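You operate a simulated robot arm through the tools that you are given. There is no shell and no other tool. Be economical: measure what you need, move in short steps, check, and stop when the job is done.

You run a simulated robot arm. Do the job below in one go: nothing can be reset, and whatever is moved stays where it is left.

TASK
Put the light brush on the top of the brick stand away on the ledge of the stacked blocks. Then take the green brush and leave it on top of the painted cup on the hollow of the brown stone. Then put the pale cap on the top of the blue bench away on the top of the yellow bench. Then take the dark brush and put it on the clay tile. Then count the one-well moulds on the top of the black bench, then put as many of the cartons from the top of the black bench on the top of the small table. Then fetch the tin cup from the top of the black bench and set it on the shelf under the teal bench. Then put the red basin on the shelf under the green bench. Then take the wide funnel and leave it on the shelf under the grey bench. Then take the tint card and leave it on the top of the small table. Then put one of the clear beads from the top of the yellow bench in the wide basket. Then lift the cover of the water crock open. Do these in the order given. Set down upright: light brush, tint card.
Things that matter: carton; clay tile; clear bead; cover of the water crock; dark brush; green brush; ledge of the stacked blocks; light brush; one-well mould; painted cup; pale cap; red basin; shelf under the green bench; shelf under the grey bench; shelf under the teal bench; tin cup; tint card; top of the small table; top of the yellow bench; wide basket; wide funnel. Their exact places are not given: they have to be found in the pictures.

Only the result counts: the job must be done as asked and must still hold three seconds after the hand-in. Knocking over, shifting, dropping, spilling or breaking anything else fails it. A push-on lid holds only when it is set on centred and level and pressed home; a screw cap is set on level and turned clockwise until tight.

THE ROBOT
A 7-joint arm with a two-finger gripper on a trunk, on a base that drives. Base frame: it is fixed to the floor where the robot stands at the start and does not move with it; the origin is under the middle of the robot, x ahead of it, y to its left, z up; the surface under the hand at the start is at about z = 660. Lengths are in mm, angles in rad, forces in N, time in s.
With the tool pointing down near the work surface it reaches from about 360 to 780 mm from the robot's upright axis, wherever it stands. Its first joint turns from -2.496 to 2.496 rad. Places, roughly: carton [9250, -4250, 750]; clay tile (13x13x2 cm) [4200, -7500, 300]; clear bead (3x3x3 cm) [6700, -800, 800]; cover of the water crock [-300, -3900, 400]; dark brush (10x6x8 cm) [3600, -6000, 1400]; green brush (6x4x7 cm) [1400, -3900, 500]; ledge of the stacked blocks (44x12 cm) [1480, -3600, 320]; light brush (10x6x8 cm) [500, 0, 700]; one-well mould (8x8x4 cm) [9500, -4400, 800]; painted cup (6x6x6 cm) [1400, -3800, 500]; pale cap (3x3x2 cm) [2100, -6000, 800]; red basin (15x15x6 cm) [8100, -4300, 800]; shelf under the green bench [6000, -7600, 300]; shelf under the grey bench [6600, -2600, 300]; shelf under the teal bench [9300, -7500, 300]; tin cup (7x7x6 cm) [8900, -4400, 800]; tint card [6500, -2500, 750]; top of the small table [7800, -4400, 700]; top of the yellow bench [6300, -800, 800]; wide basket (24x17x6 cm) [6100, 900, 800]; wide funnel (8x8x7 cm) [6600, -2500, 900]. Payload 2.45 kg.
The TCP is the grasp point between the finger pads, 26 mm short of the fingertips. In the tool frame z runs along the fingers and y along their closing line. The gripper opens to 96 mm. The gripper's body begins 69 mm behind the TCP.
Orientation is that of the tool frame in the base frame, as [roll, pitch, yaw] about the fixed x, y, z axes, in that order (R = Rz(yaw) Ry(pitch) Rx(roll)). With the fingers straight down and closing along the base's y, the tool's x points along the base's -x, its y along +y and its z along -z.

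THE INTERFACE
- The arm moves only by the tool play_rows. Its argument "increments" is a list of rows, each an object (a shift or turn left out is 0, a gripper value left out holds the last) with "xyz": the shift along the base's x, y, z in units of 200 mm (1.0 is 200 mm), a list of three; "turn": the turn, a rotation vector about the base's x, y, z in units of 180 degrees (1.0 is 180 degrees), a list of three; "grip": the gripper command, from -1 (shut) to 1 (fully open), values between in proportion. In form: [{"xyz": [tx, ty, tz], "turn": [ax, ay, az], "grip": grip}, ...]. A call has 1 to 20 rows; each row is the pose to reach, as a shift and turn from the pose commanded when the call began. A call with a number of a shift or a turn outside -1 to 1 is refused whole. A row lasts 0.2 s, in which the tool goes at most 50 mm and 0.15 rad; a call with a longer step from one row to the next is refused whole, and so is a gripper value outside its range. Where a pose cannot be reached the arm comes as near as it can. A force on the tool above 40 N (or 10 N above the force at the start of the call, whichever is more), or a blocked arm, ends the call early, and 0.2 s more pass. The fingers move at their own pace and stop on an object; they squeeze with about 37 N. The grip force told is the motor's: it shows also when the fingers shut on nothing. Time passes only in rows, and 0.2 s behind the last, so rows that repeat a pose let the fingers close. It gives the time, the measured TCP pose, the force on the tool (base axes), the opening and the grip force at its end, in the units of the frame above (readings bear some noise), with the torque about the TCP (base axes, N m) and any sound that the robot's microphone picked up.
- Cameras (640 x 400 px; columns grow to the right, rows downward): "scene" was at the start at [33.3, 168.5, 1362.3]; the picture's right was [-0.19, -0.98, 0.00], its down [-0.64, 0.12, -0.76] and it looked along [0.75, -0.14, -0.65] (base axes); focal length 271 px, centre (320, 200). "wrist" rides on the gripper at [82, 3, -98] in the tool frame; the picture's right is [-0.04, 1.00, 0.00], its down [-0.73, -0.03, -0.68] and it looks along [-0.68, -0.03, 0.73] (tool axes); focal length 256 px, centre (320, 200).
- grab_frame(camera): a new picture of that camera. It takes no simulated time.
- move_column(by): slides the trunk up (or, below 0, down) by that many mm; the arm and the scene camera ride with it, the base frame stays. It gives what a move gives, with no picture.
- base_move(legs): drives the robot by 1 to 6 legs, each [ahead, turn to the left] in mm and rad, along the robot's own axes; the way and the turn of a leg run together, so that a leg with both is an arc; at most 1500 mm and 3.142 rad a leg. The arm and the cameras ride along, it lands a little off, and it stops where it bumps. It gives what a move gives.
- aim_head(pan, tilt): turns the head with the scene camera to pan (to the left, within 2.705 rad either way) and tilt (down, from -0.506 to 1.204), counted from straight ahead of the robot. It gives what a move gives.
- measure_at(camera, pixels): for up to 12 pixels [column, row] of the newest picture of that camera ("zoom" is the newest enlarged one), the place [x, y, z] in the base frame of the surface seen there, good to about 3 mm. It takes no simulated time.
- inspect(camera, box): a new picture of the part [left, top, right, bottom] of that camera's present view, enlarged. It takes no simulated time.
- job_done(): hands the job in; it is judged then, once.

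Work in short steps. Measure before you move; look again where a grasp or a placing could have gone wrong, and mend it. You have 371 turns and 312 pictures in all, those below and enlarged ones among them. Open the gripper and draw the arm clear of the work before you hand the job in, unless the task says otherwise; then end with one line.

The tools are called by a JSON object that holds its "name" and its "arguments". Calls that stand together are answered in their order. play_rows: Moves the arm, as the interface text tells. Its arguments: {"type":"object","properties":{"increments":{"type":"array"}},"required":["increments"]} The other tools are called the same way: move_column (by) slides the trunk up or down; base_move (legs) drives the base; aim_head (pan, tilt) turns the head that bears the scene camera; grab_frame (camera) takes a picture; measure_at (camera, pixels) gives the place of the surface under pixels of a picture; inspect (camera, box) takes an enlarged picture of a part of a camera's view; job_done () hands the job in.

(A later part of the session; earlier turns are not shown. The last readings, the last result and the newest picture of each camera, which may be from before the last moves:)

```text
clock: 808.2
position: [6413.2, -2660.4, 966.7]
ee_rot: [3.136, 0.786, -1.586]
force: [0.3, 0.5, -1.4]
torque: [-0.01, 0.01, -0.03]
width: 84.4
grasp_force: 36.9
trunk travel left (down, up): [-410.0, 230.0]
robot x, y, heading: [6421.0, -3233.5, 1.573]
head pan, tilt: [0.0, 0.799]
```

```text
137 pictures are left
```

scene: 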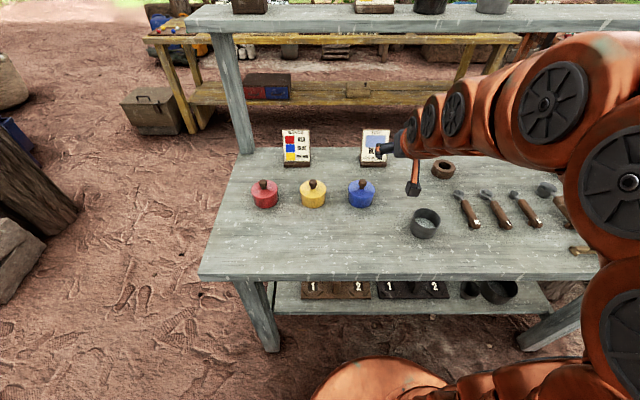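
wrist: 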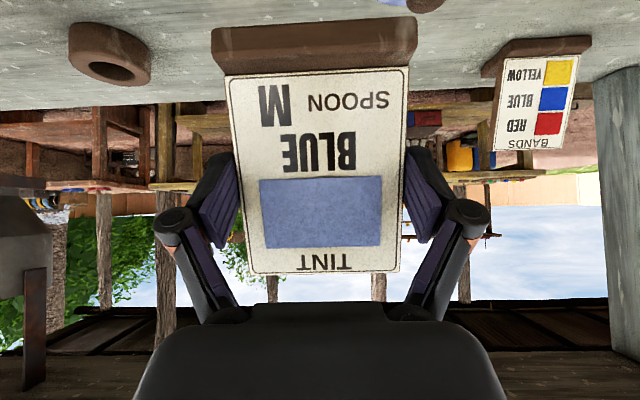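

Held without slipping. I carry it to the small table's north-west part.

{"name": "base_move", "arguments": {"legs": [[-420, 0], [0, -1.573], [985, 0], [0, -1.571]]}}

{"name": "aim_head", "arguments": {"pan": 0.1, "tilt": 0.75}}

{"name": "grab_frame", "arguments": {"camera": "scene"}}

{"name": "grab_frame", "arguments": {"camera": "wrist"}}

```text
clock: 823.1
position: [7389.7, -4240.6, 968.3]
ee_rot: [3.137, 0.787, 1.54]
force: [-0.5, 0.4, -0.7]
torque: [0.02, -0.03, -0.03]
width: 84.4
grasp_force: 37.4
trunk travel left (down, up): [-410.0, 230.0]
robot x, y, heading: [7393.2, -3666.1, -1.593]
head pan, tilt: [0.0, 0.799]
```

```text
clock: 823.8
position: [7388.4, -4240.4, 966.7]
ee_rot: [3.136, 0.787, 1.538]
force: [-0.1, 0.2, -1.8]
torque: [0.01, 0.02, -0.02]
width: 84.1
grasp_force: 37.0
trunk travel left (down, up): [-410.0, 230.0]
robot x, y, heading: [7396.6, -3663.0, -1.593]
head pan, tilt: [0.099, 0.75]
```

```text
136 pictures are left
```

scene: 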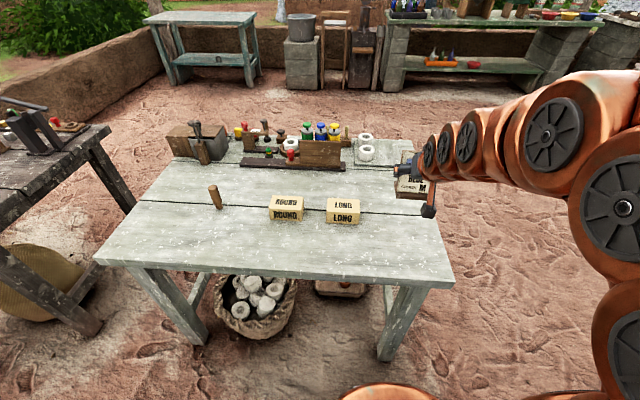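

```text
135 pictures are left
```

wrist: 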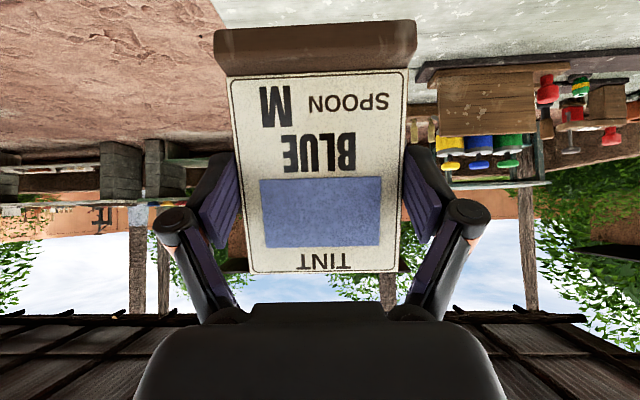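

I measure the table's free west part and edge.

{"name": "measure_at", "arguments": {"camera": "scene", "pixels": [[450, 283], [440, 250], [400, 250], [400, 275], [400, 225], [370, 260], [425, 220], [428, 232], [215, 195], [240, 240]]}}

```text
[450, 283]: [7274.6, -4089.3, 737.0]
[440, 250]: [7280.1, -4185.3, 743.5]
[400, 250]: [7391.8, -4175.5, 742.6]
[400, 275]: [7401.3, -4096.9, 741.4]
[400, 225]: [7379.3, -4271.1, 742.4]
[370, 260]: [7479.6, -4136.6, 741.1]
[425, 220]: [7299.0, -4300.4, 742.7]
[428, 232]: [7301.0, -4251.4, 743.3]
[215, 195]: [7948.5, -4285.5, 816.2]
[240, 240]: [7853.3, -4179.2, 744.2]
```

Spot (7395,-4230) is free. I lower the card there.

{"name": "play_rows", "arguments": {"increments": [{"xyz": [0.03, 0.05, -0.2]}, {"xyz": [0.03, 0.05, -0.4]}, {"xyz": [0.03, 0.05, -0.6]}, {"xyz": [0.03, 0.05, -0.72]}, {"xyz": [0.03, 0.05, -0.77]}, {"xyz": [0.03, 0.05, -0.77]}]}}

{"name": "inspect", "arguments": {"camera": "scene", "box": [320, 160, 480, 260]}}

{"name": "play_rows", "arguments": {"increments": [{"xyz": [0, 0, -0.015]}, {"xyz": [0, 0, -0.03]}, {"xyz": [0, 0, -0.04]}, {"xyz": [0, 0, -0.04]}]}}

```text
clock: 825.2
position: [7393.9, -4231.9, 812.2]
ee_rot: [3.135, 0.786, 1.539]
force: [0.0, 0.2, -1.5]
torque: [0.04, -0.02, -0.01]
width: 84.2
grasp_force: 37.2
trunk travel left (down, up): [-410.0, 230.0]
robot x, y, heading: [7392.4, -3662.9, -1.592]
head pan, tilt: [0.099, 0.75]
```

```text
4.00 times, centred on (400, 210) of scene
```

zoom: 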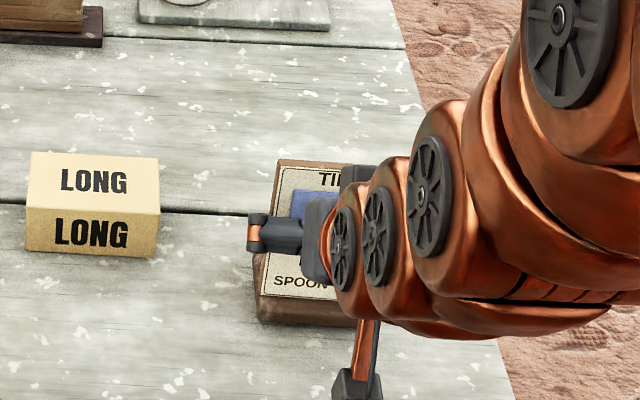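

```text
clock: 826.2
position: [7394.0, -4231.4, 805.4]
ee_rot: [3.135, 0.787, 1.541]
force: [-0.5, 1.3, 3.5]
torque: [0.09, 0.23, -0.05]
width: 84.1
grasp_force: 36.6
trunk travel left (down, up): [-410.0, 230.0]
robot x, y, heading: [7393.4, -3665.3, -1.585]
head pan, tilt: [0.099, 0.75]
```

Touching. I lower 1 mm more, open, and withdraw along the tool axis.

{"name": "play_rows", "arguments": {"increments": [{"xyz": [0, 0, -0.006]}, {"xyz": [0, 0, -0.006], "grip": 0.8}, {"xyz": [0, 0, -0.006], "grip": 0.9}, {"xyz": [0, 0, -0.006], "grip": 1}, {"xyz": [0, 0, -0.006], "grip": 1}, {"xyz": [0, 0, 0.02], "grip": 1}, {"xyz": [0, 0.08, 0.1], "grip": 1}, {"xyz": [0, 0.2, 0.22], "grip": 1}, {"xyz": [0, 0.35, 0.37], "grip": 1}, {"xyz": [0, 0.45, 0.5], "grip": 1}]}}

{"name": "grab_frame", "arguments": {"camera": "wrist"}}

{"name": "inspect", "arguments": {"camera": "scene", "box": [320, 160, 480, 260]}}

```text
clock: 828.4
position: [7394.3, -4159.9, 921.3]
ee_rot: [3.138, 0.781, 1.54]
force: [-0.5, 0.5, -0.2]
torque: [0.0, 0.01, 0.03]
width: 96.0
grasp_force: 0.1
out of reach, approached as far as the arm can: row 7, 8, 9, 10
trunk travel left (down, up): [-410.0, 230.0]
robot x, y, heading: [7394.1, -3665.4, -1.591]
head pan, tilt: [0.099, 0.75]
```

```text
133 pictures are left
```

wrist: 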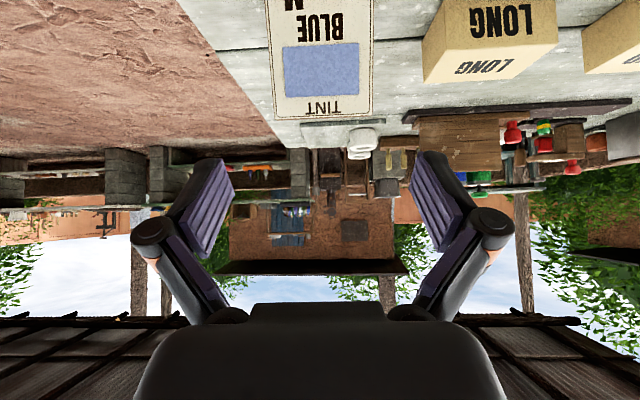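

```text
4.00 times, centred on (400, 210) of scene
```

zoom: 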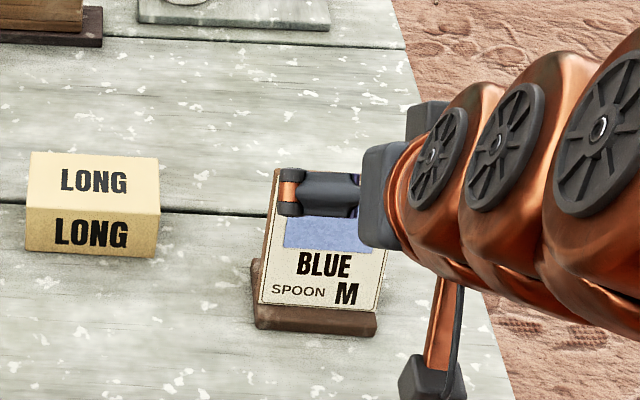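

The card stands upright on the small table. I straighten the tool, raise and drive west then north to the yellow bench.

{"name": "play_rows", "arguments": {"increments": [{"xyz": [0, 0, 0.1], "turn": [0.045, 0, 0]}, {"xyz": [0, 0, 0.2], "turn": [0.09, 0, 0]}, {"xyz": [0, 0.05, 0.3], "turn": [0.135, 0, 0]}, {"xyz": [0, 0.1, 0.35], "turn": [0.18, 0, 0]}, {"xyz": [0, 0.2, 0.35], "turn": [0.225, 0, 0]}, {"xyz": [0, 0.35, 0.35], "turn": [0.25, 0, 0]}, {"xyz": [0, 0.35, 0.35], "turn": [0.25, 0, 0]}]}}

{"name": "base_move", "arguments": {"legs": [[0, -1.63], [1000, 0], [920, 0], [0, -1.49]]}}

{"name": "aim_head", "arguments": {"pan": 0.0, "tilt": 0.4}}

{"name": "grab_frame", "arguments": {"camera": "scene"}}

```text
clock: 830.0
position: [7395.9, -4091.0, 991.2]
ee_rot: [-3.124, 0.0, 1.549]
force: [0.2, 0.9, 0.5]
torque: [0.0, 0.02, 0.0]
width: 96.1
grasp_force: 0.0
trunk travel left (down, up): [-410.0, 230.0]
robot x, y, heading: [7392.7, -3664.0, -1.59]
head pan, tilt: [0.099, 0.75]
```

```text
clock: 847.1
position: [5489.9, -3081.9, 991.1]
ee_rot: [-3.124, -0.001, -1.575]
force: [0.5, -0.3, -0.5]
torque: [0.01, 0.0, 0.03]
width: 96.1
grasp_force: 0.1
trunk travel left (down, up): [-410.0, 230.0]
robot x, y, heading: [5496.2, -3505.2, 1.57]
head pan, tilt: [0.099, 0.75]
```

```text
clock: 847.9
position: [5488.0, -3082.3, 991.5]
ee_rot: [-3.124, -0.001, -1.574]
force: [0.4, 0.5, -0.1]
torque: [0.03, 0.02, 0.02]
width: 95.9
grasp_force: 0.2
trunk travel left (down, up): [-410.0, 230.0]
robot x, y, heading: [5499.7, -3507.2, 1.57]
head pan, tilt: [0.0, 0.4]
```

```text
131 pictures are left
```

scene: 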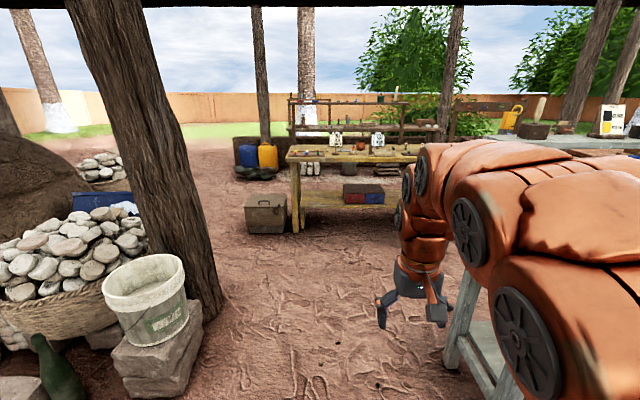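

Clear. North to y≈−1655, then east along the yellow bench to x≈6650.

{"name": "base_move", "arguments": {"legs": [[925, 0], [925, 0], [0, -1.57], [1150, 0], [0, 1.57]]}}

{"name": "aim_head", "arguments": {"pan": 0.0, "tilt": 0.65}}

{"name": "grab_frame", "arguments": {"camera": "scene"}}

```text
clock: 870.4
position: [6624.2, -1192.2, 992.2]
ee_rot: [-3.125, 0.001, -1.573]
force: [-0.2, 0.4, -0.8]
torque: [-0.03, -0.01, 0.02]
width: 95.8
grasp_force: 0.0
trunk travel left (down, up): [-410.0, 230.0]
robot x, y, heading: [6640.7, -1615.4, 1.573]
head pan, tilt: [0.0, 0.4]
```

```text
clock: 871.2
position: [6624.9, -1191.6, 991.4]
ee_rot: [-3.125, 0.001, -1.573]
force: [-0.4, -0.3, -0.4]
torque: [-0.03, 0.03, -0.01]
width: 96.0
grasp_force: 0.0
trunk travel left (down, up): [-410.0, 230.0]
robot x, y, heading: [6638.6, -1616.1, 1.569]
head pan, tilt: [0.0, 0.649]
```

```text
130 pictures are left
```

scene: 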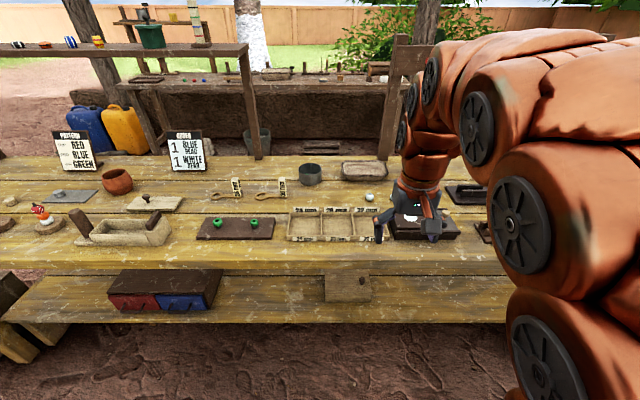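

{"name": "inspect", "arguments": {"camera": "scene", "box": [270, 150, 510, 260]}}

{"name": "grab_frame", "arguments": {"camera": "wrist"}}

```text
2.67 times, centred on (390, 205) of scene
```

zoom: 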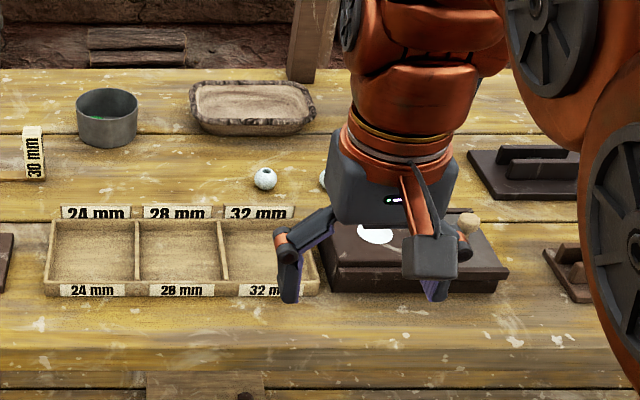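

```text
128 pictures are left
```

wrist: 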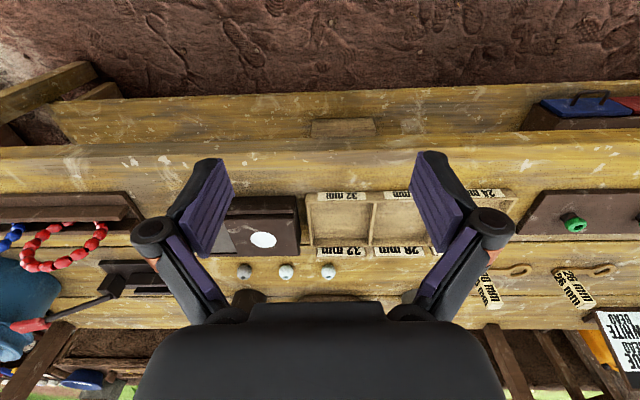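

Three pale beads in a row at wrist (245–328,272). I look closer.

{"name": "inspect", "arguments": {"camera": "wrist", "box": [220, 240, 360, 300]}}

{"name": "measure_at", "arguments": {"camera": "wrist", "pixels": [[245, 272], [286, 272], [328, 271], [262, 240], [300, 290]]}}

```text
4.57 times, centred on (290, 270) of wrist
```

zoom: 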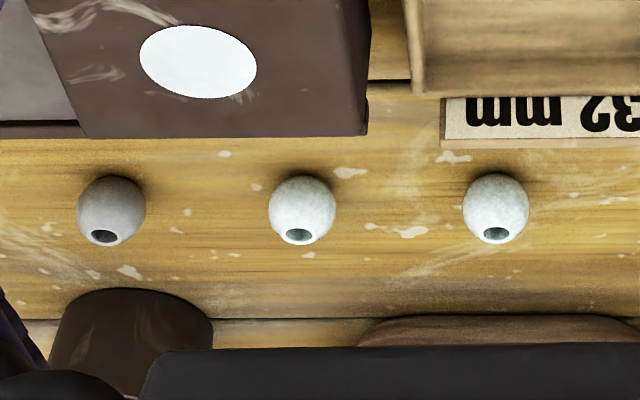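

```text
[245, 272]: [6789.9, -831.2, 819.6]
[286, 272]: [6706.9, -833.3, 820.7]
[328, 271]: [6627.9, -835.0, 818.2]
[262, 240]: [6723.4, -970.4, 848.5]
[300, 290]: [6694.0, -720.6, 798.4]
```

The two lighter ones are clear, the left is greyish. I take the one at (6628,-833): drive 130 mm nearer and hover over it.

{"name": "base_move", "arguments": {"legs": [[130, 0]]}}

{"name": "play_rows", "arguments": {"increments": [{"xyz": [0, 0.2, 0], "grip": 0.1}, {"xyz": [0, 0.4, 0], "grip": 0.1}, {"xyz": [0, 0.6, -0.1], "grip": 0.1}, {"xyz": [0, 0.8, -0.25], "grip": 0.1}, {"xyz": [0, 0.95, -0.4], "turn": [0, 0.0054, 0], "grip": 0.1}, {"xyz": [0, 0.95, -0.4], "turn": [0, 0.0054, 0], "grip": 0.1}]}}

{"name": "grab_frame", "arguments": {"camera": "wrist"}}

```text
clock: 872.5
position: [6624.8, -1060.3, 992.1]
ee_rot: [-3.124, -0.001, -1.575]
force: [0.0, 0.2, -0.2]
torque: [0.01, -0.01, -0.01]
width: 95.7
grasp_force: 0.0
trunk travel left (down, up): [-410.0, 230.0]
robot x, y, heading: [6632.5, -1483.5, 1.568]
head pan, tilt: [0.0, 0.649]
```

```text
clock: 873.9
position: [6623.1, -869.3, 912.7]
ee_rot: [-3.14, 0.002, -1.575]
force: [0.9, 0.1, 1.0]
torque: [0.01, -0.03, 0.0]
width: 52.8
grasp_force: 0.0
trunk travel left (down, up): [-410.0, 230.0]
robot x, y, heading: [6636.4, -1486.4, 1.567]
head pan, tilt: [0.0, 0.649]
```

```text
126 pictures are left
```

wrist: 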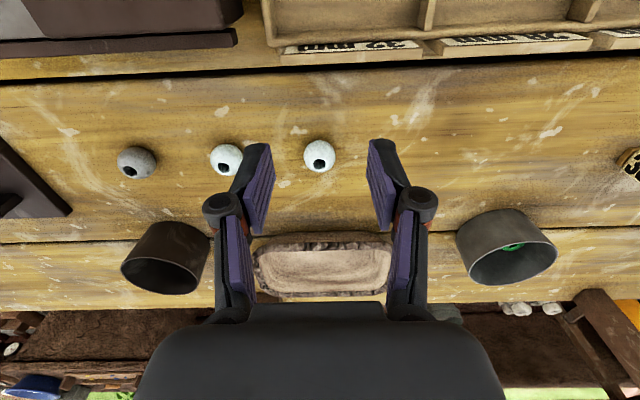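

{"name": "inspect", "arguments": {"camera": "wrist", "box": [100, 120, 360, 200]}}

{"name": "measure_at", "arguments": {"camera": "wrist", "pixels": [[319, 155], [306, 155], [333, 155], [319, 143], [319, 168], [319, 120], [319, 45]]}}

```text
2.46 times, centred on (230, 160) of wrist
```

zoom: 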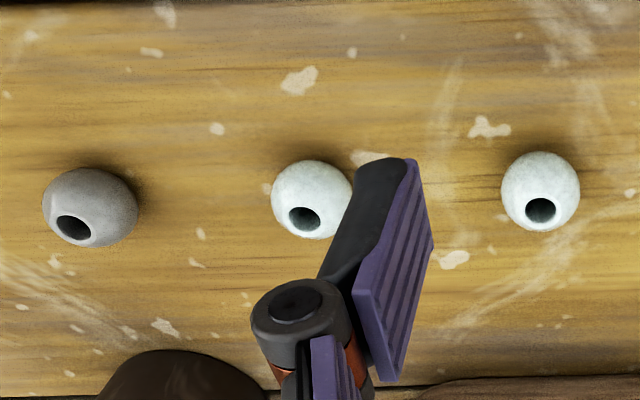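

```text
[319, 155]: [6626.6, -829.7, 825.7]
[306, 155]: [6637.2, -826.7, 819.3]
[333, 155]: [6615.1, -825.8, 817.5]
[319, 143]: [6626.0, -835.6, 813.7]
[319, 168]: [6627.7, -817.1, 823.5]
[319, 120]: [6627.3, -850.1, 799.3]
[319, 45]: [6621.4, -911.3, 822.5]
```

Bead center ≈(6626.5,-825,813). I go down to TCP z≈829 and close.

{"name": "play_rows", "arguments": {"increments": [{"xyz": [0.017, 0.12, -0.05]}, {"xyz": [0.017, 0.22, -0.2]}, {"xyz": [0.017, 0.22, -0.35]}, {"xyz": [0.017, 0.22, -0.42]}, {"xyz": [0.017, 0.22, -0.42]}, {"xyz": [0.017, 0.22, -0.42], "grip": -0.2}, {"xyz": [0.017, 0.22, -0.42], "grip": -1}, {"xyz": [0.017, 0.22, -0.42], "grip": -1}, {"xyz": [0.017, 0.22, -0.42], "grip": -1}]}}

{"name": "grab_frame", "arguments": {"camera": "wrist"}}

```text
clock: 875.9
position: [6626.0, -826.8, 827.1]
ee_rot: [-3.14, 0.001, -1.574]
force: [-1.2, 0.5, 1.2]
torque: [-0.01, 0.0, 0.02]
width: 25.9
grasp_force: 37.0
trunk travel left (down, up): [-410.0, 230.0]
robot x, y, heading: [6636.2, -1484.0, 1.574]
head pan, tilt: [0.0, 0.649]
```

```text
124 pictures are left
```

wrist: 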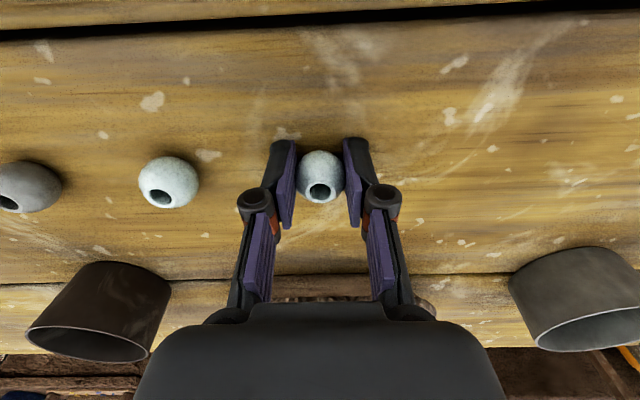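

Gripped (25.9 mm). I lift, retract and look north for the wide basket.

{"name": "play_rows", "arguments": {"increments": [{"xyz": [0, 0, 0.2]}, {"xyz": [0, 0, 0.4]}, {"xyz": [0, 0, 0.6]}, {"xyz": [0, 0, 0.8]}, {"xyz": [0, -0.2, 0.9]}, {"xyz": [0, -0.4, 0.95]}, {"xyz": [0, -0.6, 1.0]}, {"xyz": [0, -0.8, 1.0]}, {"xyz": [0, -1.0, 1.0]}]}}

{"name": "aim_head", "arguments": {"pan": 0.25, "tilt": 0.35}}

{"name": "grab_frame", "arguments": {"camera": "scene"}}

```text
clock: 877.9
position: [6627.6, -1025.8, 1029.0]
ee_rot: [-3.14, 0.001, -1.573]
force: [0.3, 0.8, -0.5]
torque: [-0.06, 0.01, -0.01]
width: 25.8
grasp_force: 36.9
trunk travel left (down, up): [-410.0, 230.0]
robot x, y, heading: [6637.0, -1485.1, 1.572]
head pan, tilt: [0.0, 0.649]
```

```text
clock: 878.7
position: [6629.1, -1026.2, 1028.5]
ee_rot: [-3.141, -0.001, -1.574]
force: [0.2, 0.2, -0.4]
torque: [-0.02, 0.01, -0.01]
width: 25.7
grasp_force: 37.0
trunk travel left (down, up): [-410.0, 230.0]
robot x, y, heading: [6640.1, -1481.4, 1.571]
head pan, tilt: [0.25, 0.351]
```

```text
123 pictures are left
```

scene: 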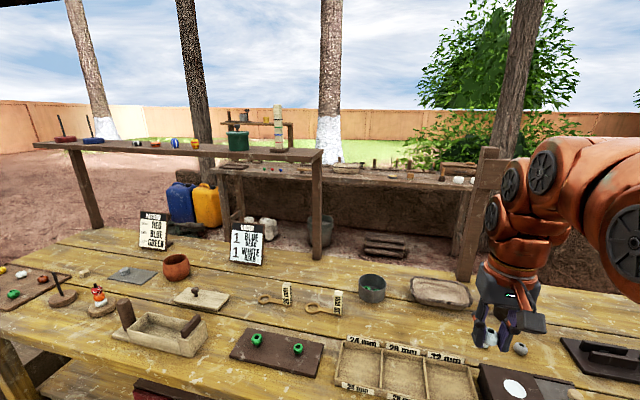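

{"name": "inspect", "arguments": {"camera": "scene", "box": [160, 100, 500, 260]}}

{"name": "measure_at", "arguments": {"camera": "scene", "pixels": [[250, 170], [350, 175], [430, 182], [460, 168], [265, 125], [235, 140], [100, 145], [310, 155], [320, 240], [340, 225], [480, 220], [150, 205]]}}

```text
1.88 times, centred on (330, 180) of scene
```

zoom: 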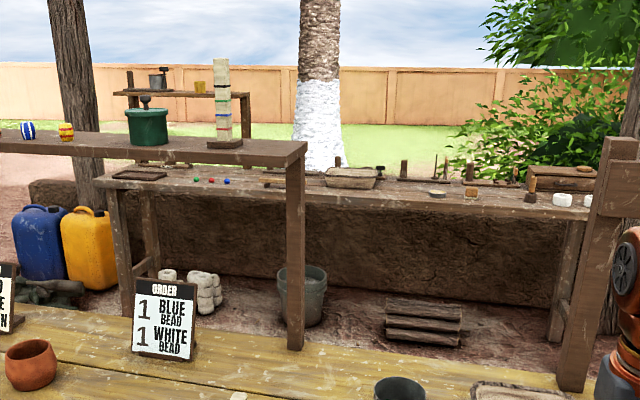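

```text
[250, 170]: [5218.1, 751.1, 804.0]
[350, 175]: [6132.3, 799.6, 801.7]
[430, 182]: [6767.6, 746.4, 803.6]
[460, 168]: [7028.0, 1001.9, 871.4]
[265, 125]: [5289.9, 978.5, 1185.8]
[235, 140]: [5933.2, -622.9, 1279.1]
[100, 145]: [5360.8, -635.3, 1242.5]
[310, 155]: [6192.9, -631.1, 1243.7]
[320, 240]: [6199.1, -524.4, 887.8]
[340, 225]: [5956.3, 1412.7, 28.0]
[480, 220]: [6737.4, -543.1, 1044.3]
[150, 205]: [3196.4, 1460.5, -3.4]
```

The wide basket is the tray on the far brown bench (≈(6132,900)). I drive back west along the yellow bench and check its west end.

{"name": "base_move", "arguments": {"legs": [[-180, 0], [0, 1.57], [1100, 0]]}}

{"name": "aim_head", "arguments": {"pan": -0.5, "tilt": 0.5}}

{"name": "grab_frame", "arguments": {"camera": "scene"}}

```text
clock: 889.2
position: [5103.9, -1690.9, 1028.1]
ee_rot: [-3.139, 0.0, 0.005]
force: [0.1, 1.1, 0.1]
torque: [-0.01, 0.01, -0.02]
width: 25.8
grasp_force: 37.1
trunk travel left (down, up): [-410.0, 230.0]
robot x, y, heading: [5566.5, -1681.5, -3.125]
head pan, tilt: [0.25, 0.351]
```

```text
clock: 890.3
position: [5104.2, -1691.5, 1029.0]
ee_rot: [-3.14, 0.0, 0.006]
force: [0.0, 0.4, 0.1]
torque: [0.0, -0.01, -0.01]
width: 25.4
grasp_force: 36.8
trunk travel left (down, up): [-410.0, 230.0]
robot x, y, heading: [5563.0, -1679.4, -3.133]
head pan, tilt: [-0.499, 0.499]
```

```text
121 pictures are left
```

scene: 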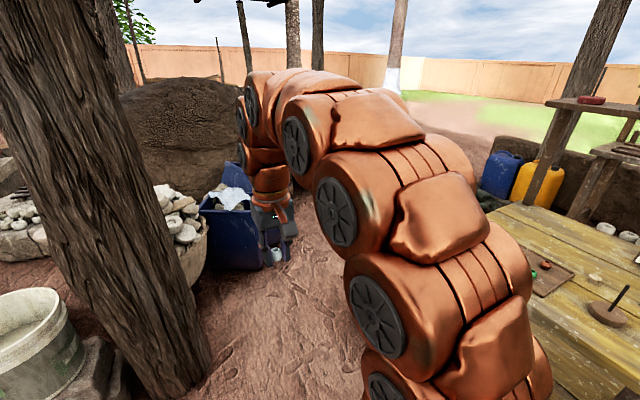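

{"name": "measure_at", "arguments": {"camera": "scene", "pixels": [[262, 262], [225, 260], [205, 375], [495, 185], [490, 195], [520, 205], [300, 190], [440, 125], [560, 160], [270, 330], [310, 260], [525, 220]]}}

{"name": "aim_head", "arguments": {"pan": -1.1, "tilt": 0.6}}

{"name": "grab_frame", "arguments": {"camera": "scene"}}

```text
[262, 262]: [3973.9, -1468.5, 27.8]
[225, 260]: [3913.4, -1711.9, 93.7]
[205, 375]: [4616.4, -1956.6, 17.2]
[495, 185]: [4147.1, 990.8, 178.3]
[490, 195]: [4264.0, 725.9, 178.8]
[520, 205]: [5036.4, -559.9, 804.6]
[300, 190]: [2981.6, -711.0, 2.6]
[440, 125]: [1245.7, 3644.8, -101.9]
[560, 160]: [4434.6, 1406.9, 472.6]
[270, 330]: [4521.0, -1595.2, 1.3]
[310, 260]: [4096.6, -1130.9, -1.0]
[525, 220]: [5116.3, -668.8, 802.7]
```

```text
clock: 891.3
position: [5103.4, -1692.5, 1028.1]
ee_rot: [-3.14, 0.001, 0.005]
force: [0.0, 0.1, 0.0]
torque: [-0.02, 0.0, -0.02]
width: 25.6
grasp_force: 37.3
trunk travel left (down, up): [-410.0, 230.0]
robot x, y, heading: [5562.1, -1681.1, -3.136]
head pan, tilt: [-1.1, 0.6]
```

```text
120 pictures are left
```

scene: 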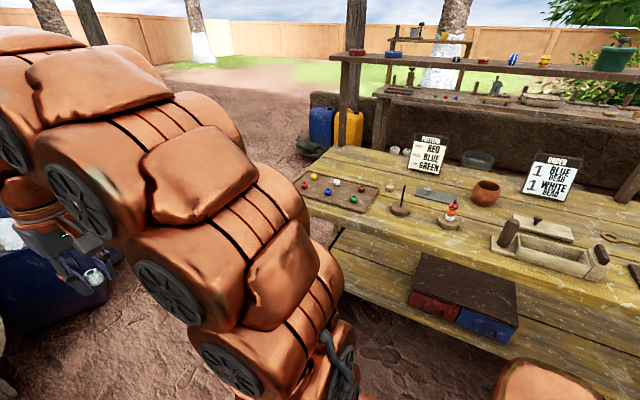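

I turn to face north to see the west end's floor (a chest stood there).

{"name": "base_move", "arguments": {"legs": [[0, -1.57]]}}

{"name": "aim_head", "arguments": {"pan": 0.7, "tilt": 0.55}}

{"name": "grab_frame", "arguments": {"camera": "scene"}}

```text
clock: 895.5
position: [5554.7, -1222.6, 1027.5]
ee_rot: [-3.14, 0.0, -1.573]
force: [0.7, 0.4, -1.0]
torque: [-0.02, -0.01, -0.02]
width: 25.4
grasp_force: 36.9
trunk travel left (down, up): [-410.0, 230.0]
robot x, y, heading: [5561.1, -1679.2, 1.569]
head pan, tilt: [-1.1, 0.6]
```

```text
clock: 897.3
position: [5555.6, -1222.0, 1028.9]
ee_rot: [-3.141, 0.0, -1.575]
force: [0.3, -0.4, -0.1]
torque: [-0.03, 0.03, 0.02]
width: 25.9
grasp_force: 37.0
trunk travel left (down, up): [-410.0, 230.0]
robot x, y, heading: [5559.6, -1681.7, 1.565]
head pan, tilt: [0.7, 0.55]
```

```text
119 pictures are left
```

scene: 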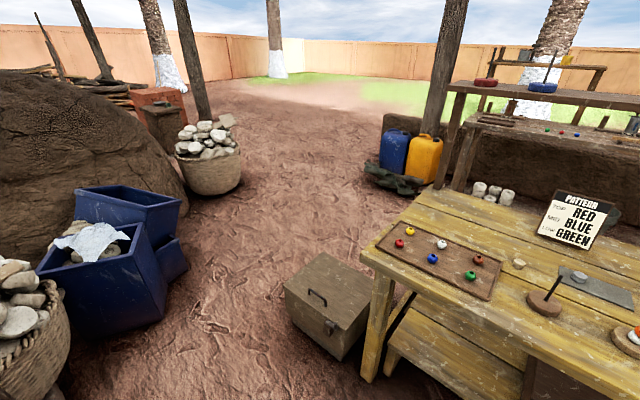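

{"name": "measure_at", "arguments": {"camera": "scene", "pixels": [[288, 330], [285, 290], [340, 360], [325, 258], [155, 325], [185, 270], [365, 190], [400, 200], [400, 190], [445, 185], [300, 200], [230, 195]]}}

```text
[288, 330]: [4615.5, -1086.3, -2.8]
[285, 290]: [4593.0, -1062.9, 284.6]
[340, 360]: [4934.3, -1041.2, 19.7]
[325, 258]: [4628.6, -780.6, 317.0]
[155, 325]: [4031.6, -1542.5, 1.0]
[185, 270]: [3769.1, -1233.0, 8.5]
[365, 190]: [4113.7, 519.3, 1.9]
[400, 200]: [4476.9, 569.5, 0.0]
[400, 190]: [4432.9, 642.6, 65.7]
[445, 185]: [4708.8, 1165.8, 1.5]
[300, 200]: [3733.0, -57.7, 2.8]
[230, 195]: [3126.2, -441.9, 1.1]
```

Passage between blue bin and chest is narrow but passable diagonally. I drive via (4520,-1560) to (4130,-1080), then north.

{"name": "base_move", "arguments": {"legs": [[0, 1.462], [1047, 0], [0, -0.774]]}}

{"name": "aim_head", "arguments": {"pan": 0.0, "tilt": 0.75}}

{"name": "grab_frame", "arguments": {"camera": "scene"}}

```text
clock: 908.4
position: [4210.8, -1254.8, 1027.8]
ee_rot: [-3.141, 0.001, -0.848]
force: [-0.4, -0.5, 0.1]
torque: [-0.02, 0.02, 0.01]
width: 25.9
grasp_force: 36.6
trunk travel left (down, up): [-410.0, 230.0]
robot x, y, heading: [4519.6, -1594.3, 2.291]
head pan, tilt: [0.7, 0.55]
```

```text
clock: 909.5
position: [4211.0, -1255.6, 1028.8]
ee_rot: [-3.141, 0.001, -0.85]
force: [0.3, 0.0, -0.4]
torque: [0.02, -0.02, -0.01]
width: 25.8
grasp_force: 36.6
trunk travel left (down, up): [-410.0, 230.0]
robot x, y, heading: [4519.3, -1592.6, 2.297]
head pan, tilt: [0.0, 0.75]
```

```text
118 pictures are left
```

scene: 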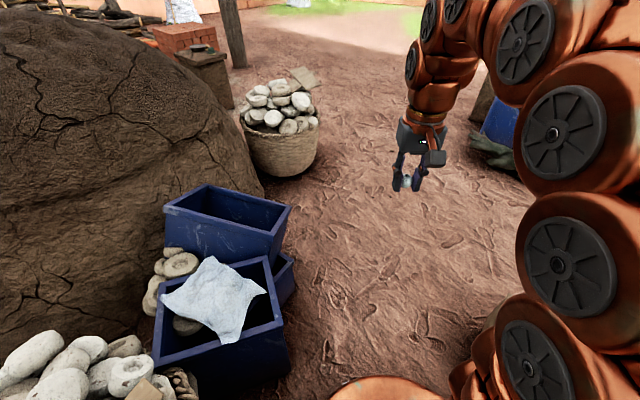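

{"name": "measure_at", "arguments": {"camera": "scene", "pixels": [[288, 365], [283, 325], [292, 270], [320, 130], [300, 165], [340, 200], [330, 270]]}}

```text
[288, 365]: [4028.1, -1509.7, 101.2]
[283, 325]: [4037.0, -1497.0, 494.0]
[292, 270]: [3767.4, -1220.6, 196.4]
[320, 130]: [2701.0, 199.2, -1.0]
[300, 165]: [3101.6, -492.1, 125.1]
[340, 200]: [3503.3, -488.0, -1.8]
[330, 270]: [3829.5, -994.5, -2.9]
```

I correct the heading to keep ~50 mm on both sides and go through.

{"name": "base_move", "arguments": {"legs": [[0, -0.107], [620, 0], [0, -0.62], [1060, 0], [0, -1.4]]}}

{"name": "aim_head", "arguments": {"pan": 0.0, "tilt": 0.6}}

{"name": "grab_frame", "arguments": {"camera": "scene"}}

```text
clock: 913.1
position: [3931.0, -794.4, 1028.8]
ee_rot: [3.142, 0.002, -0.914]
force: [1.2, 0.4, -0.1]
torque: [-0.04, -0.02, 0.01]
width: 25.5
grasp_force: 37.3
trunk travel left (down, up): [-410.0, 230.0]
robot x, y, heading: [4229.1, -1144.6, 2.316]
head pan, tilt: [0.0, 0.75]
stopped in leg 2: the robot was blocked; the commanded pose is now the measured one
```

```text
clock: 913.8
position: [3930.2, -793.9, 1029.7]
ee_rot: [-3.139, -0.001, -0.915]
force: [0.1, -0.6, -0.1]
torque: [-0.02, -0.03, 0.02]
width: 25.8
grasp_force: 36.6
trunk travel left (down, up): [-410.0, 230.0]
robot x, y, heading: [4230.8, -1143.9, 2.316]
head pan, tilt: [0.0, 0.6]
```

```text
117 pictures are left
```

scene: 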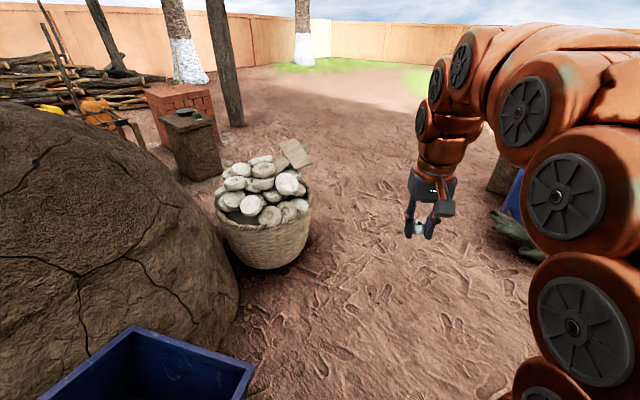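

Blocked — probably touching the chest on the right. I look there.

{"name": "aim_head", "arguments": {"pan": -1.7, "tilt": 0.9}}

{"name": "grab_frame", "arguments": {"camera": "scene"}}

{"name": "aim_head", "arguments": {"pan": 1.2, "tilt": 0.9}}

{"name": "grab_frame", "arguments": {"camera": "scene"}}

```text
clock: 915.5
position: [3931.2, -794.7, 1027.9]
ee_rot: [-3.141, 0.001, -0.915]
force: [0.2, -0.3, -0.6]
torque: [0.01, -0.02, -0.01]
width: 25.9
grasp_force: 36.8
trunk travel left (down, up): [-410.0, 230.0]
robot x, y, heading: [4230.4, -1143.3, 2.308]
head pan, tilt: [-1.7, 0.901]
```

```text
116 pictures are left
```

scene: 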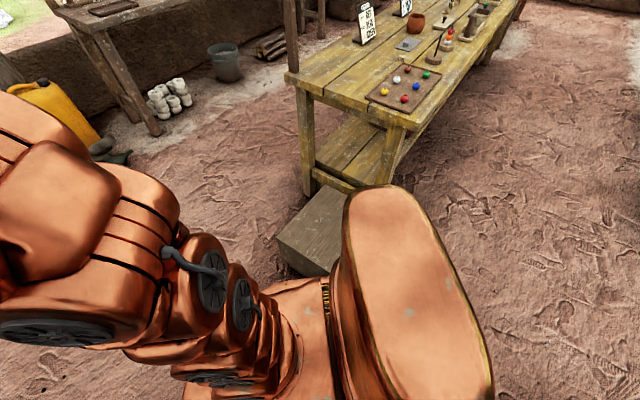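

```text
clock: 918.1
position: [3931.5, -794.7, 1028.8]
ee_rot: [-3.139, 0.0, -0.914]
force: [-0.4, -0.1, -0.3]
torque: [0.02, 0.01, -0.02]
width: 26.5
grasp_force: 36.8
trunk travel left (down, up): [-410.0, 230.0]
robot x, y, heading: [4222.4, -1145.2, 2.311]
head pan, tilt: [1.201, 0.901]
```

```text
115 pictures are left
```

scene: 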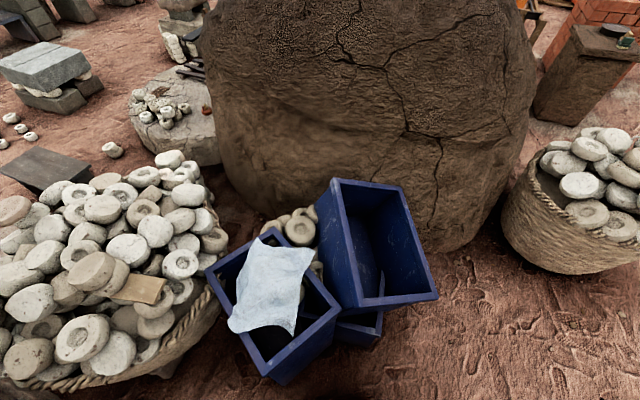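

{"name": "measure_at", "arguments": {"camera": "scene", "pixels": [[437, 295], [380, 340], [335, 325], [280, 383], [365, 315], [430, 330]]}}

{"name": "aim_head", "arguments": {"pan": -1.9, "tilt": 0.9}}

{"name": "grab_frame", "arguments": {"camera": "scene"}}

{"name": "measure_at", "arguments": {"camera": "scene", "pixels": [[225, 255], [215, 240], [250, 200], [270, 190], [290, 180], [230, 230]]}}

```text
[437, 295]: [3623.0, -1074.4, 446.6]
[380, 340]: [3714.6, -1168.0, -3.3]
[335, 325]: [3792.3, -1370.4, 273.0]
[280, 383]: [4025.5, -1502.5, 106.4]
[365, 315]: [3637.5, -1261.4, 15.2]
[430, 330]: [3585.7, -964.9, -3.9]
```

```text
clock: 920.7
position: [3931.2, -794.4, 1028.9]
ee_rot: [-3.138, 0.0, -0.915]
force: [0.6, 0.7, -0.6]
torque: [-0.01, 0.0, 0.02]
width: 26.0
grasp_force: 37.1
trunk travel left (down, up): [-410.0, 230.0]
robot x, y, heading: [4229.5, -1144.4, 2.316]
head pan, tilt: [-1.901, 0.901]
```

```text
114 pictures are left
```

scene: 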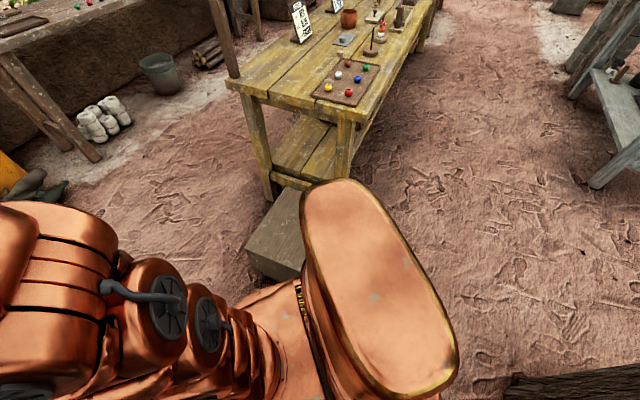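

```text
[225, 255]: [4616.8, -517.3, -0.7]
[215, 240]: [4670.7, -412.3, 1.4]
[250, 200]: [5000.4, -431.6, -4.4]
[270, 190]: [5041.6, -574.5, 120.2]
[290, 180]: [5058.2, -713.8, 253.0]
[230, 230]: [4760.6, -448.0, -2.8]
```

I measure the chest's visible corners to see if it moved.

{"name": "measure_at", "arguments": {"camera": "scene", "pixels": [[250, 248], [285, 195], [275, 230], [298, 275], [260, 270], [290, 240]]}}

```text
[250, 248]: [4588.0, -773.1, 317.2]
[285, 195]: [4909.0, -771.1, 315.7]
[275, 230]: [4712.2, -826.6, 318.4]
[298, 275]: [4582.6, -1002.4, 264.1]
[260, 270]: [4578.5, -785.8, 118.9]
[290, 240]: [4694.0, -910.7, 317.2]
```

Nothing seems shifted (bin corner unchanged, chest square). I try a short move forward at the present heading.

{"name": "base_move", "arguments": {"legs": [[120, 0]]}}

```text
clock: 921.5
position: [3926.1, -792.7, 1029.6]
ee_rot: [-3.14, 0.001, -0.903]
force: [-0.1, -0.1, 0.0]
torque: [0.01, 0.02, 0.04]
width: 26.1
grasp_force: 37.1
trunk travel left (down, up): [-410.0, 230.0]
robot x, y, heading: [4226.2, -1138.6, 2.327]
head pan, tilt: [-1.901, 0.901]
stopped in leg 1: the robot was blocked; the commanded pose is now the measured one
```

Still blocked. I check around the hand/arm with the wrist camera.

{"name": "grab_frame", "arguments": {"camera": "wrist"}}

{"name": "aim_head", "arguments": {"pan": 0.6, "tilt": 1.1}}

{"name": "grab_frame", "arguments": {"camera": "scene"}}

```text
113 pictures are left
```

wrist: 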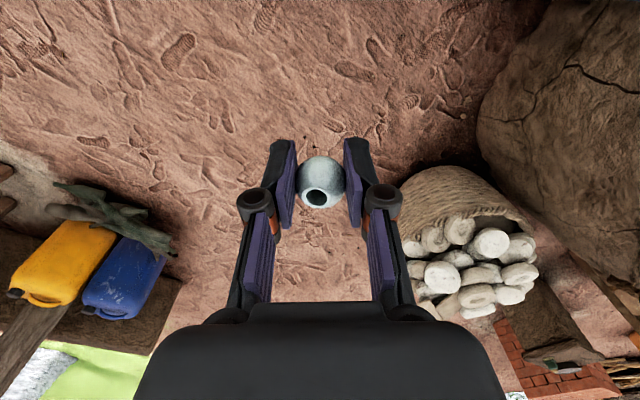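

```text
clock: 923.8
position: [3925.1, -791.7, 1029.7]
ee_rot: [-3.138, 0.001, -0.903]
force: [-0.1, 0.8, 0.0]
torque: [-0.01, 0.0, 0.0]
width: 26.2
grasp_force: 37.4
trunk travel left (down, up): [-410.0, 230.0]
robot x, y, heading: [4223.6, -1136.6, 2.324]
head pan, tilt: [0.6, 1.1]
```

```text
112 pictures are left
```

scene: 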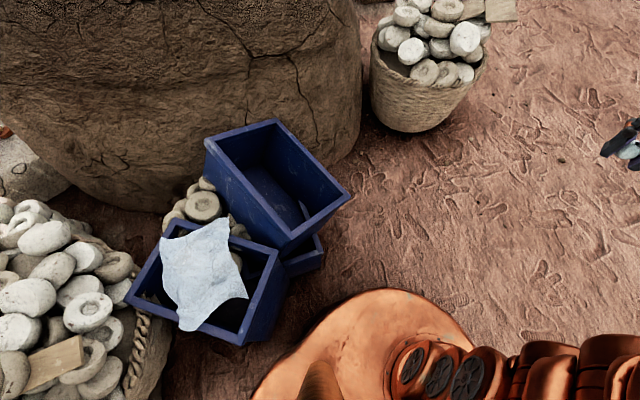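

{"name": "measure_at", "arguments": {"camera": "scene", "pixels": [[260, 385], [290, 340], [340, 300], [400, 295], [470, 330], [245, 345], [275, 300], [285, 260], [255, 370], [320, 262]]}}

```text
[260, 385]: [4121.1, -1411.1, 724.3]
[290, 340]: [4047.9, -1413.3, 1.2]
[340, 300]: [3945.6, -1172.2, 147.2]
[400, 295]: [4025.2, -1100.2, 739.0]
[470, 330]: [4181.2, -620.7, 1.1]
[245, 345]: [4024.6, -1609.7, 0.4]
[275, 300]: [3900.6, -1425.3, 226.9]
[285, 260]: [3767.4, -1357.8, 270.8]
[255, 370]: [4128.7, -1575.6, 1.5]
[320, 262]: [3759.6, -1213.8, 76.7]
```

The base is clear of the bins. I look at the right-front floor.

{"name": "aim_head", "arguments": {"pan": -0.9, "tilt": 1.1}}

{"name": "grab_frame", "arguments": {"camera": "scene"}}

{"name": "aim_head", "arguments": {"pan": 1.9, "tilt": 0.9}}

{"name": "grab_frame", "arguments": {"camera": "scene"}}

```text
clock: 925.4
position: [3924.2, -792.4, 1028.8]
ee_rot: [-3.14, 0.0, -0.903]
force: [-0.5, 0.2, -0.2]
torque: [0.02, 0.02, -0.01]
width: 26.1
grasp_force: 36.8
trunk travel left (down, up): [-410.0, 230.0]
robot x, y, heading: [4222.9, -1135.3, 2.331]
head pan, tilt: [-0.901, 1.1]
```

```text
111 pictures are left
```

scene: 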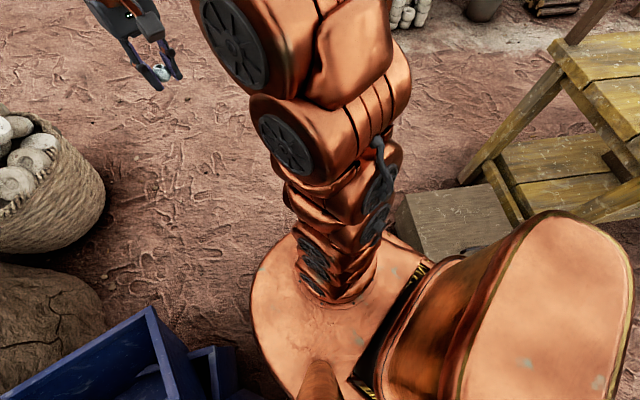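

```text
clock: 927.8
position: [3925.5, -792.3, 1029.5]
ee_rot: [-3.139, 0.0, -0.902]
force: [0.2, -0.5, 0.2]
torque: [0.01, -0.03, -0.07]
width: 26.4
grasp_force: 36.7
trunk travel left (down, up): [-410.0, 230.0]
robot x, y, heading: [4226.9, -1138.4, 2.328]
head pan, tilt: [1.901, 0.901]
```

```text
110 pictures are left
```

scene: 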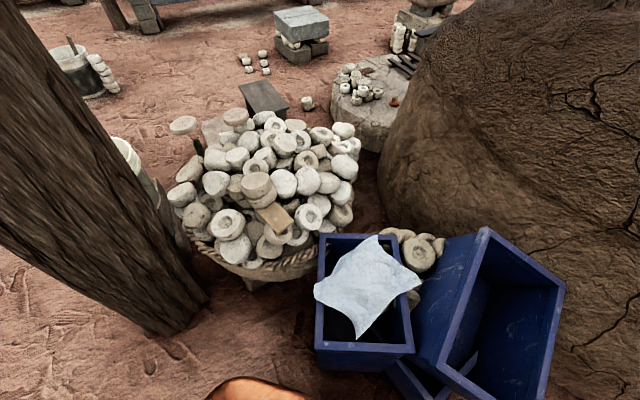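

{"name": "aim_head", "arguments": {"pan": -0.9, "tilt": 1.1}}

{"name": "grab_frame", "arguments": {"camera": "scene"}}

{"name": "measure_at", "arguments": {"camera": "scene", "pixels": [[400, 250], [430, 262], [460, 255], [395, 215], [420, 220], [255, 300], [265, 350], [560, 230], [620, 300], [210, 360], [470, 300], [360, 260]]}}

```text
clock: 930.3
position: [3925.7, -792.7, 1028.7]
ee_rot: [-3.141, -0.001, -0.901]
force: [-0.2, 0.4, -1.2]
torque: [0.01, 0.02, -0.02]
width: 26.1
grasp_force: 37.0
trunk travel left (down, up): [-410.0, 230.0]
robot x, y, heading: [4222.5, -1141.5, 2.332]
head pan, tilt: [-0.901, 1.1]
```

```text
109 pictures are left
```

scene: 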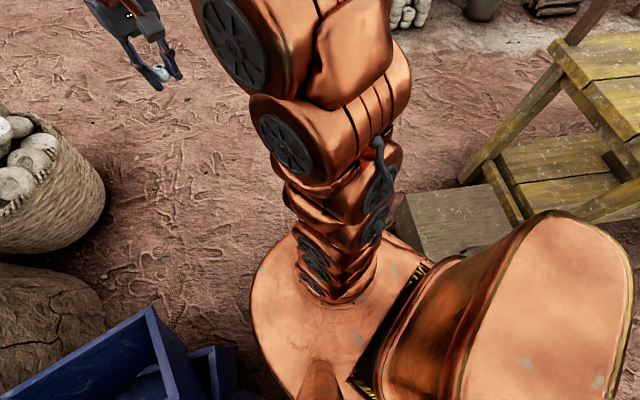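

```text
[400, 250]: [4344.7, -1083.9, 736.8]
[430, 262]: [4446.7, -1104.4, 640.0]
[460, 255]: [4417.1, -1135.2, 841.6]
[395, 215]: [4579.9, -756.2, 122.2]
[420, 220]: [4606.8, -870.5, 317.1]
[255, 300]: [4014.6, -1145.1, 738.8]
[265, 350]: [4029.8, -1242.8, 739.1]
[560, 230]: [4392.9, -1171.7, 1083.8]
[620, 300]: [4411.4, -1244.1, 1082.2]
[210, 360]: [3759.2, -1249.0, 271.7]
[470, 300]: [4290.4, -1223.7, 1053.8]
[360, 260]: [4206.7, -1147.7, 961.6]
```

The body's measured outline is clear of both. I test by turning right in place.

{"name": "base_move", "arguments": {"legs": [[0, -0.3]]}}

```text
clock: 931.7
position: [4041.2, -719.1, 1028.8]
ee_rot: [-3.141, 0.0, -1.205]
force: [-0.8, -0.8, 1.0]
torque: [0.02, 0.0, 0.0]
width: 26.1
grasp_force: 37.1
trunk travel left (down, up): [-410.0, 230.0]
robot x, y, heading: [4227.4, -1138.2, 2.028]
head pan, tilt: [-0.901, 1.1]
```

Turning works. Try forward 150 at this heading.

{"name": "base_move", "arguments": {"legs": [[150, 0]]}}

```text
clock: 933.1
position: [4004.6, -654.8, 1030.7]
ee_rot: [-3.136, 0.003, -1.191]
force: [-2.2, -1.3, 1.4]
torque: [0.12, -0.17, 0.0]
width: 26.4
grasp_force: 37.0
trunk travel left (down, up): [-410.0, 230.0]
robot x, y, heading: [4203.6, -1063.0, 2.231]
head pan, tilt: [-0.901, 1.1]
stopped in leg 1: the robot was blocked; the commanded pose is now the measured one
```

The hand's yaw lagged behind the base, so the arm may be touching something. I look upward around the arm.

{"name": "aim_head", "arguments": {"pan": -0.3, "tilt": -0.1}}

{"name": "grab_frame", "arguments": {"camera": "scene"}}

{"name": "grab_frame", "arguments": {"camera": "wrist"}}

```text
clock: 934.5
position: [4004.8, -654.0, 1030.3]
ee_rot: [-3.138, 0.001, -1.189]
force: [0.1, 0.4, -1.5]
torque: [-0.02, 0.01, 0.03]
width: 26.6
grasp_force: 37.0
trunk travel left (down, up): [-410.0, 230.0]
robot x, y, heading: [4202.8, -1068.4, 2.223]
head pan, tilt: [-0.3, -0.099]
```

```text
108 pictures are left
```

scene: 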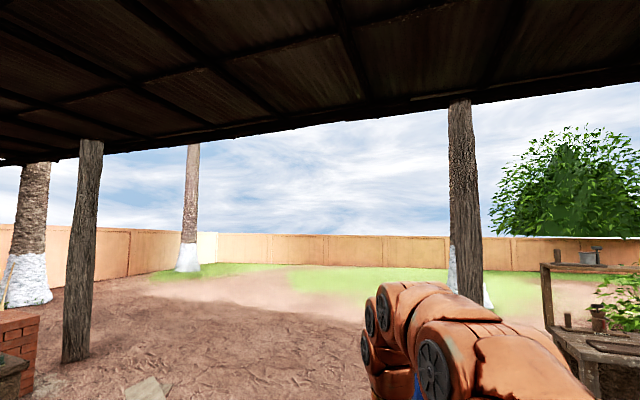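

```text
107 pictures are left
```

wrist: 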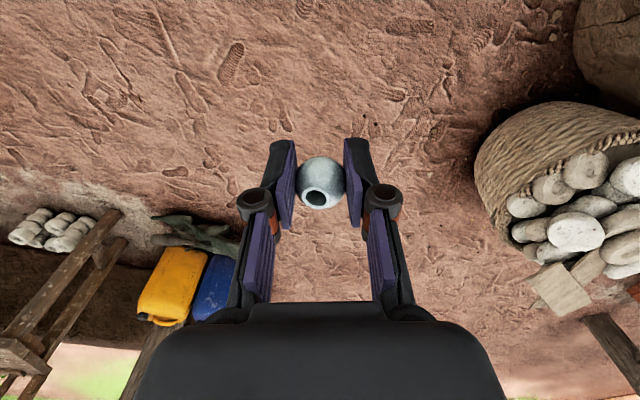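

No obstacle seen. I turn to face north and try advancing.

{"name": "base_move", "arguments": {"legs": [[0, -0.62]]}}

{"name": "base_move", "arguments": {"legs": [[150, 0]]}}

```text
clock: 936.6
position: [4275.2, -614.7, 1029.0]
ee_rot: [-3.138, 0.002, -1.8]
force: [0.0, 0.0, -1.2]
torque: [0.01, 0.0, 0.02]
width: 26.3
grasp_force: 37.4
trunk travel left (down, up): [-410.0, 230.0]
robot x, y, heading: [4226.9, -1062.7, 1.61]
head pan, tilt: [-0.3, -0.099]
```

```text
clock: 938.0
position: [4270.6, -465.0, 1029.8]
ee_rot: [-3.137, 0.002, -1.8]
force: [-0.1, 0.3, -0.1]
torque: [0.02, -0.01, 0.0]
width: 26.2
grasp_force: 37.2
trunk travel left (down, up): [-410.0, 230.0]
robot x, y, heading: [4217.1, -913.0, 1.61]
head pan, tilt: [-0.3, -0.099]
```

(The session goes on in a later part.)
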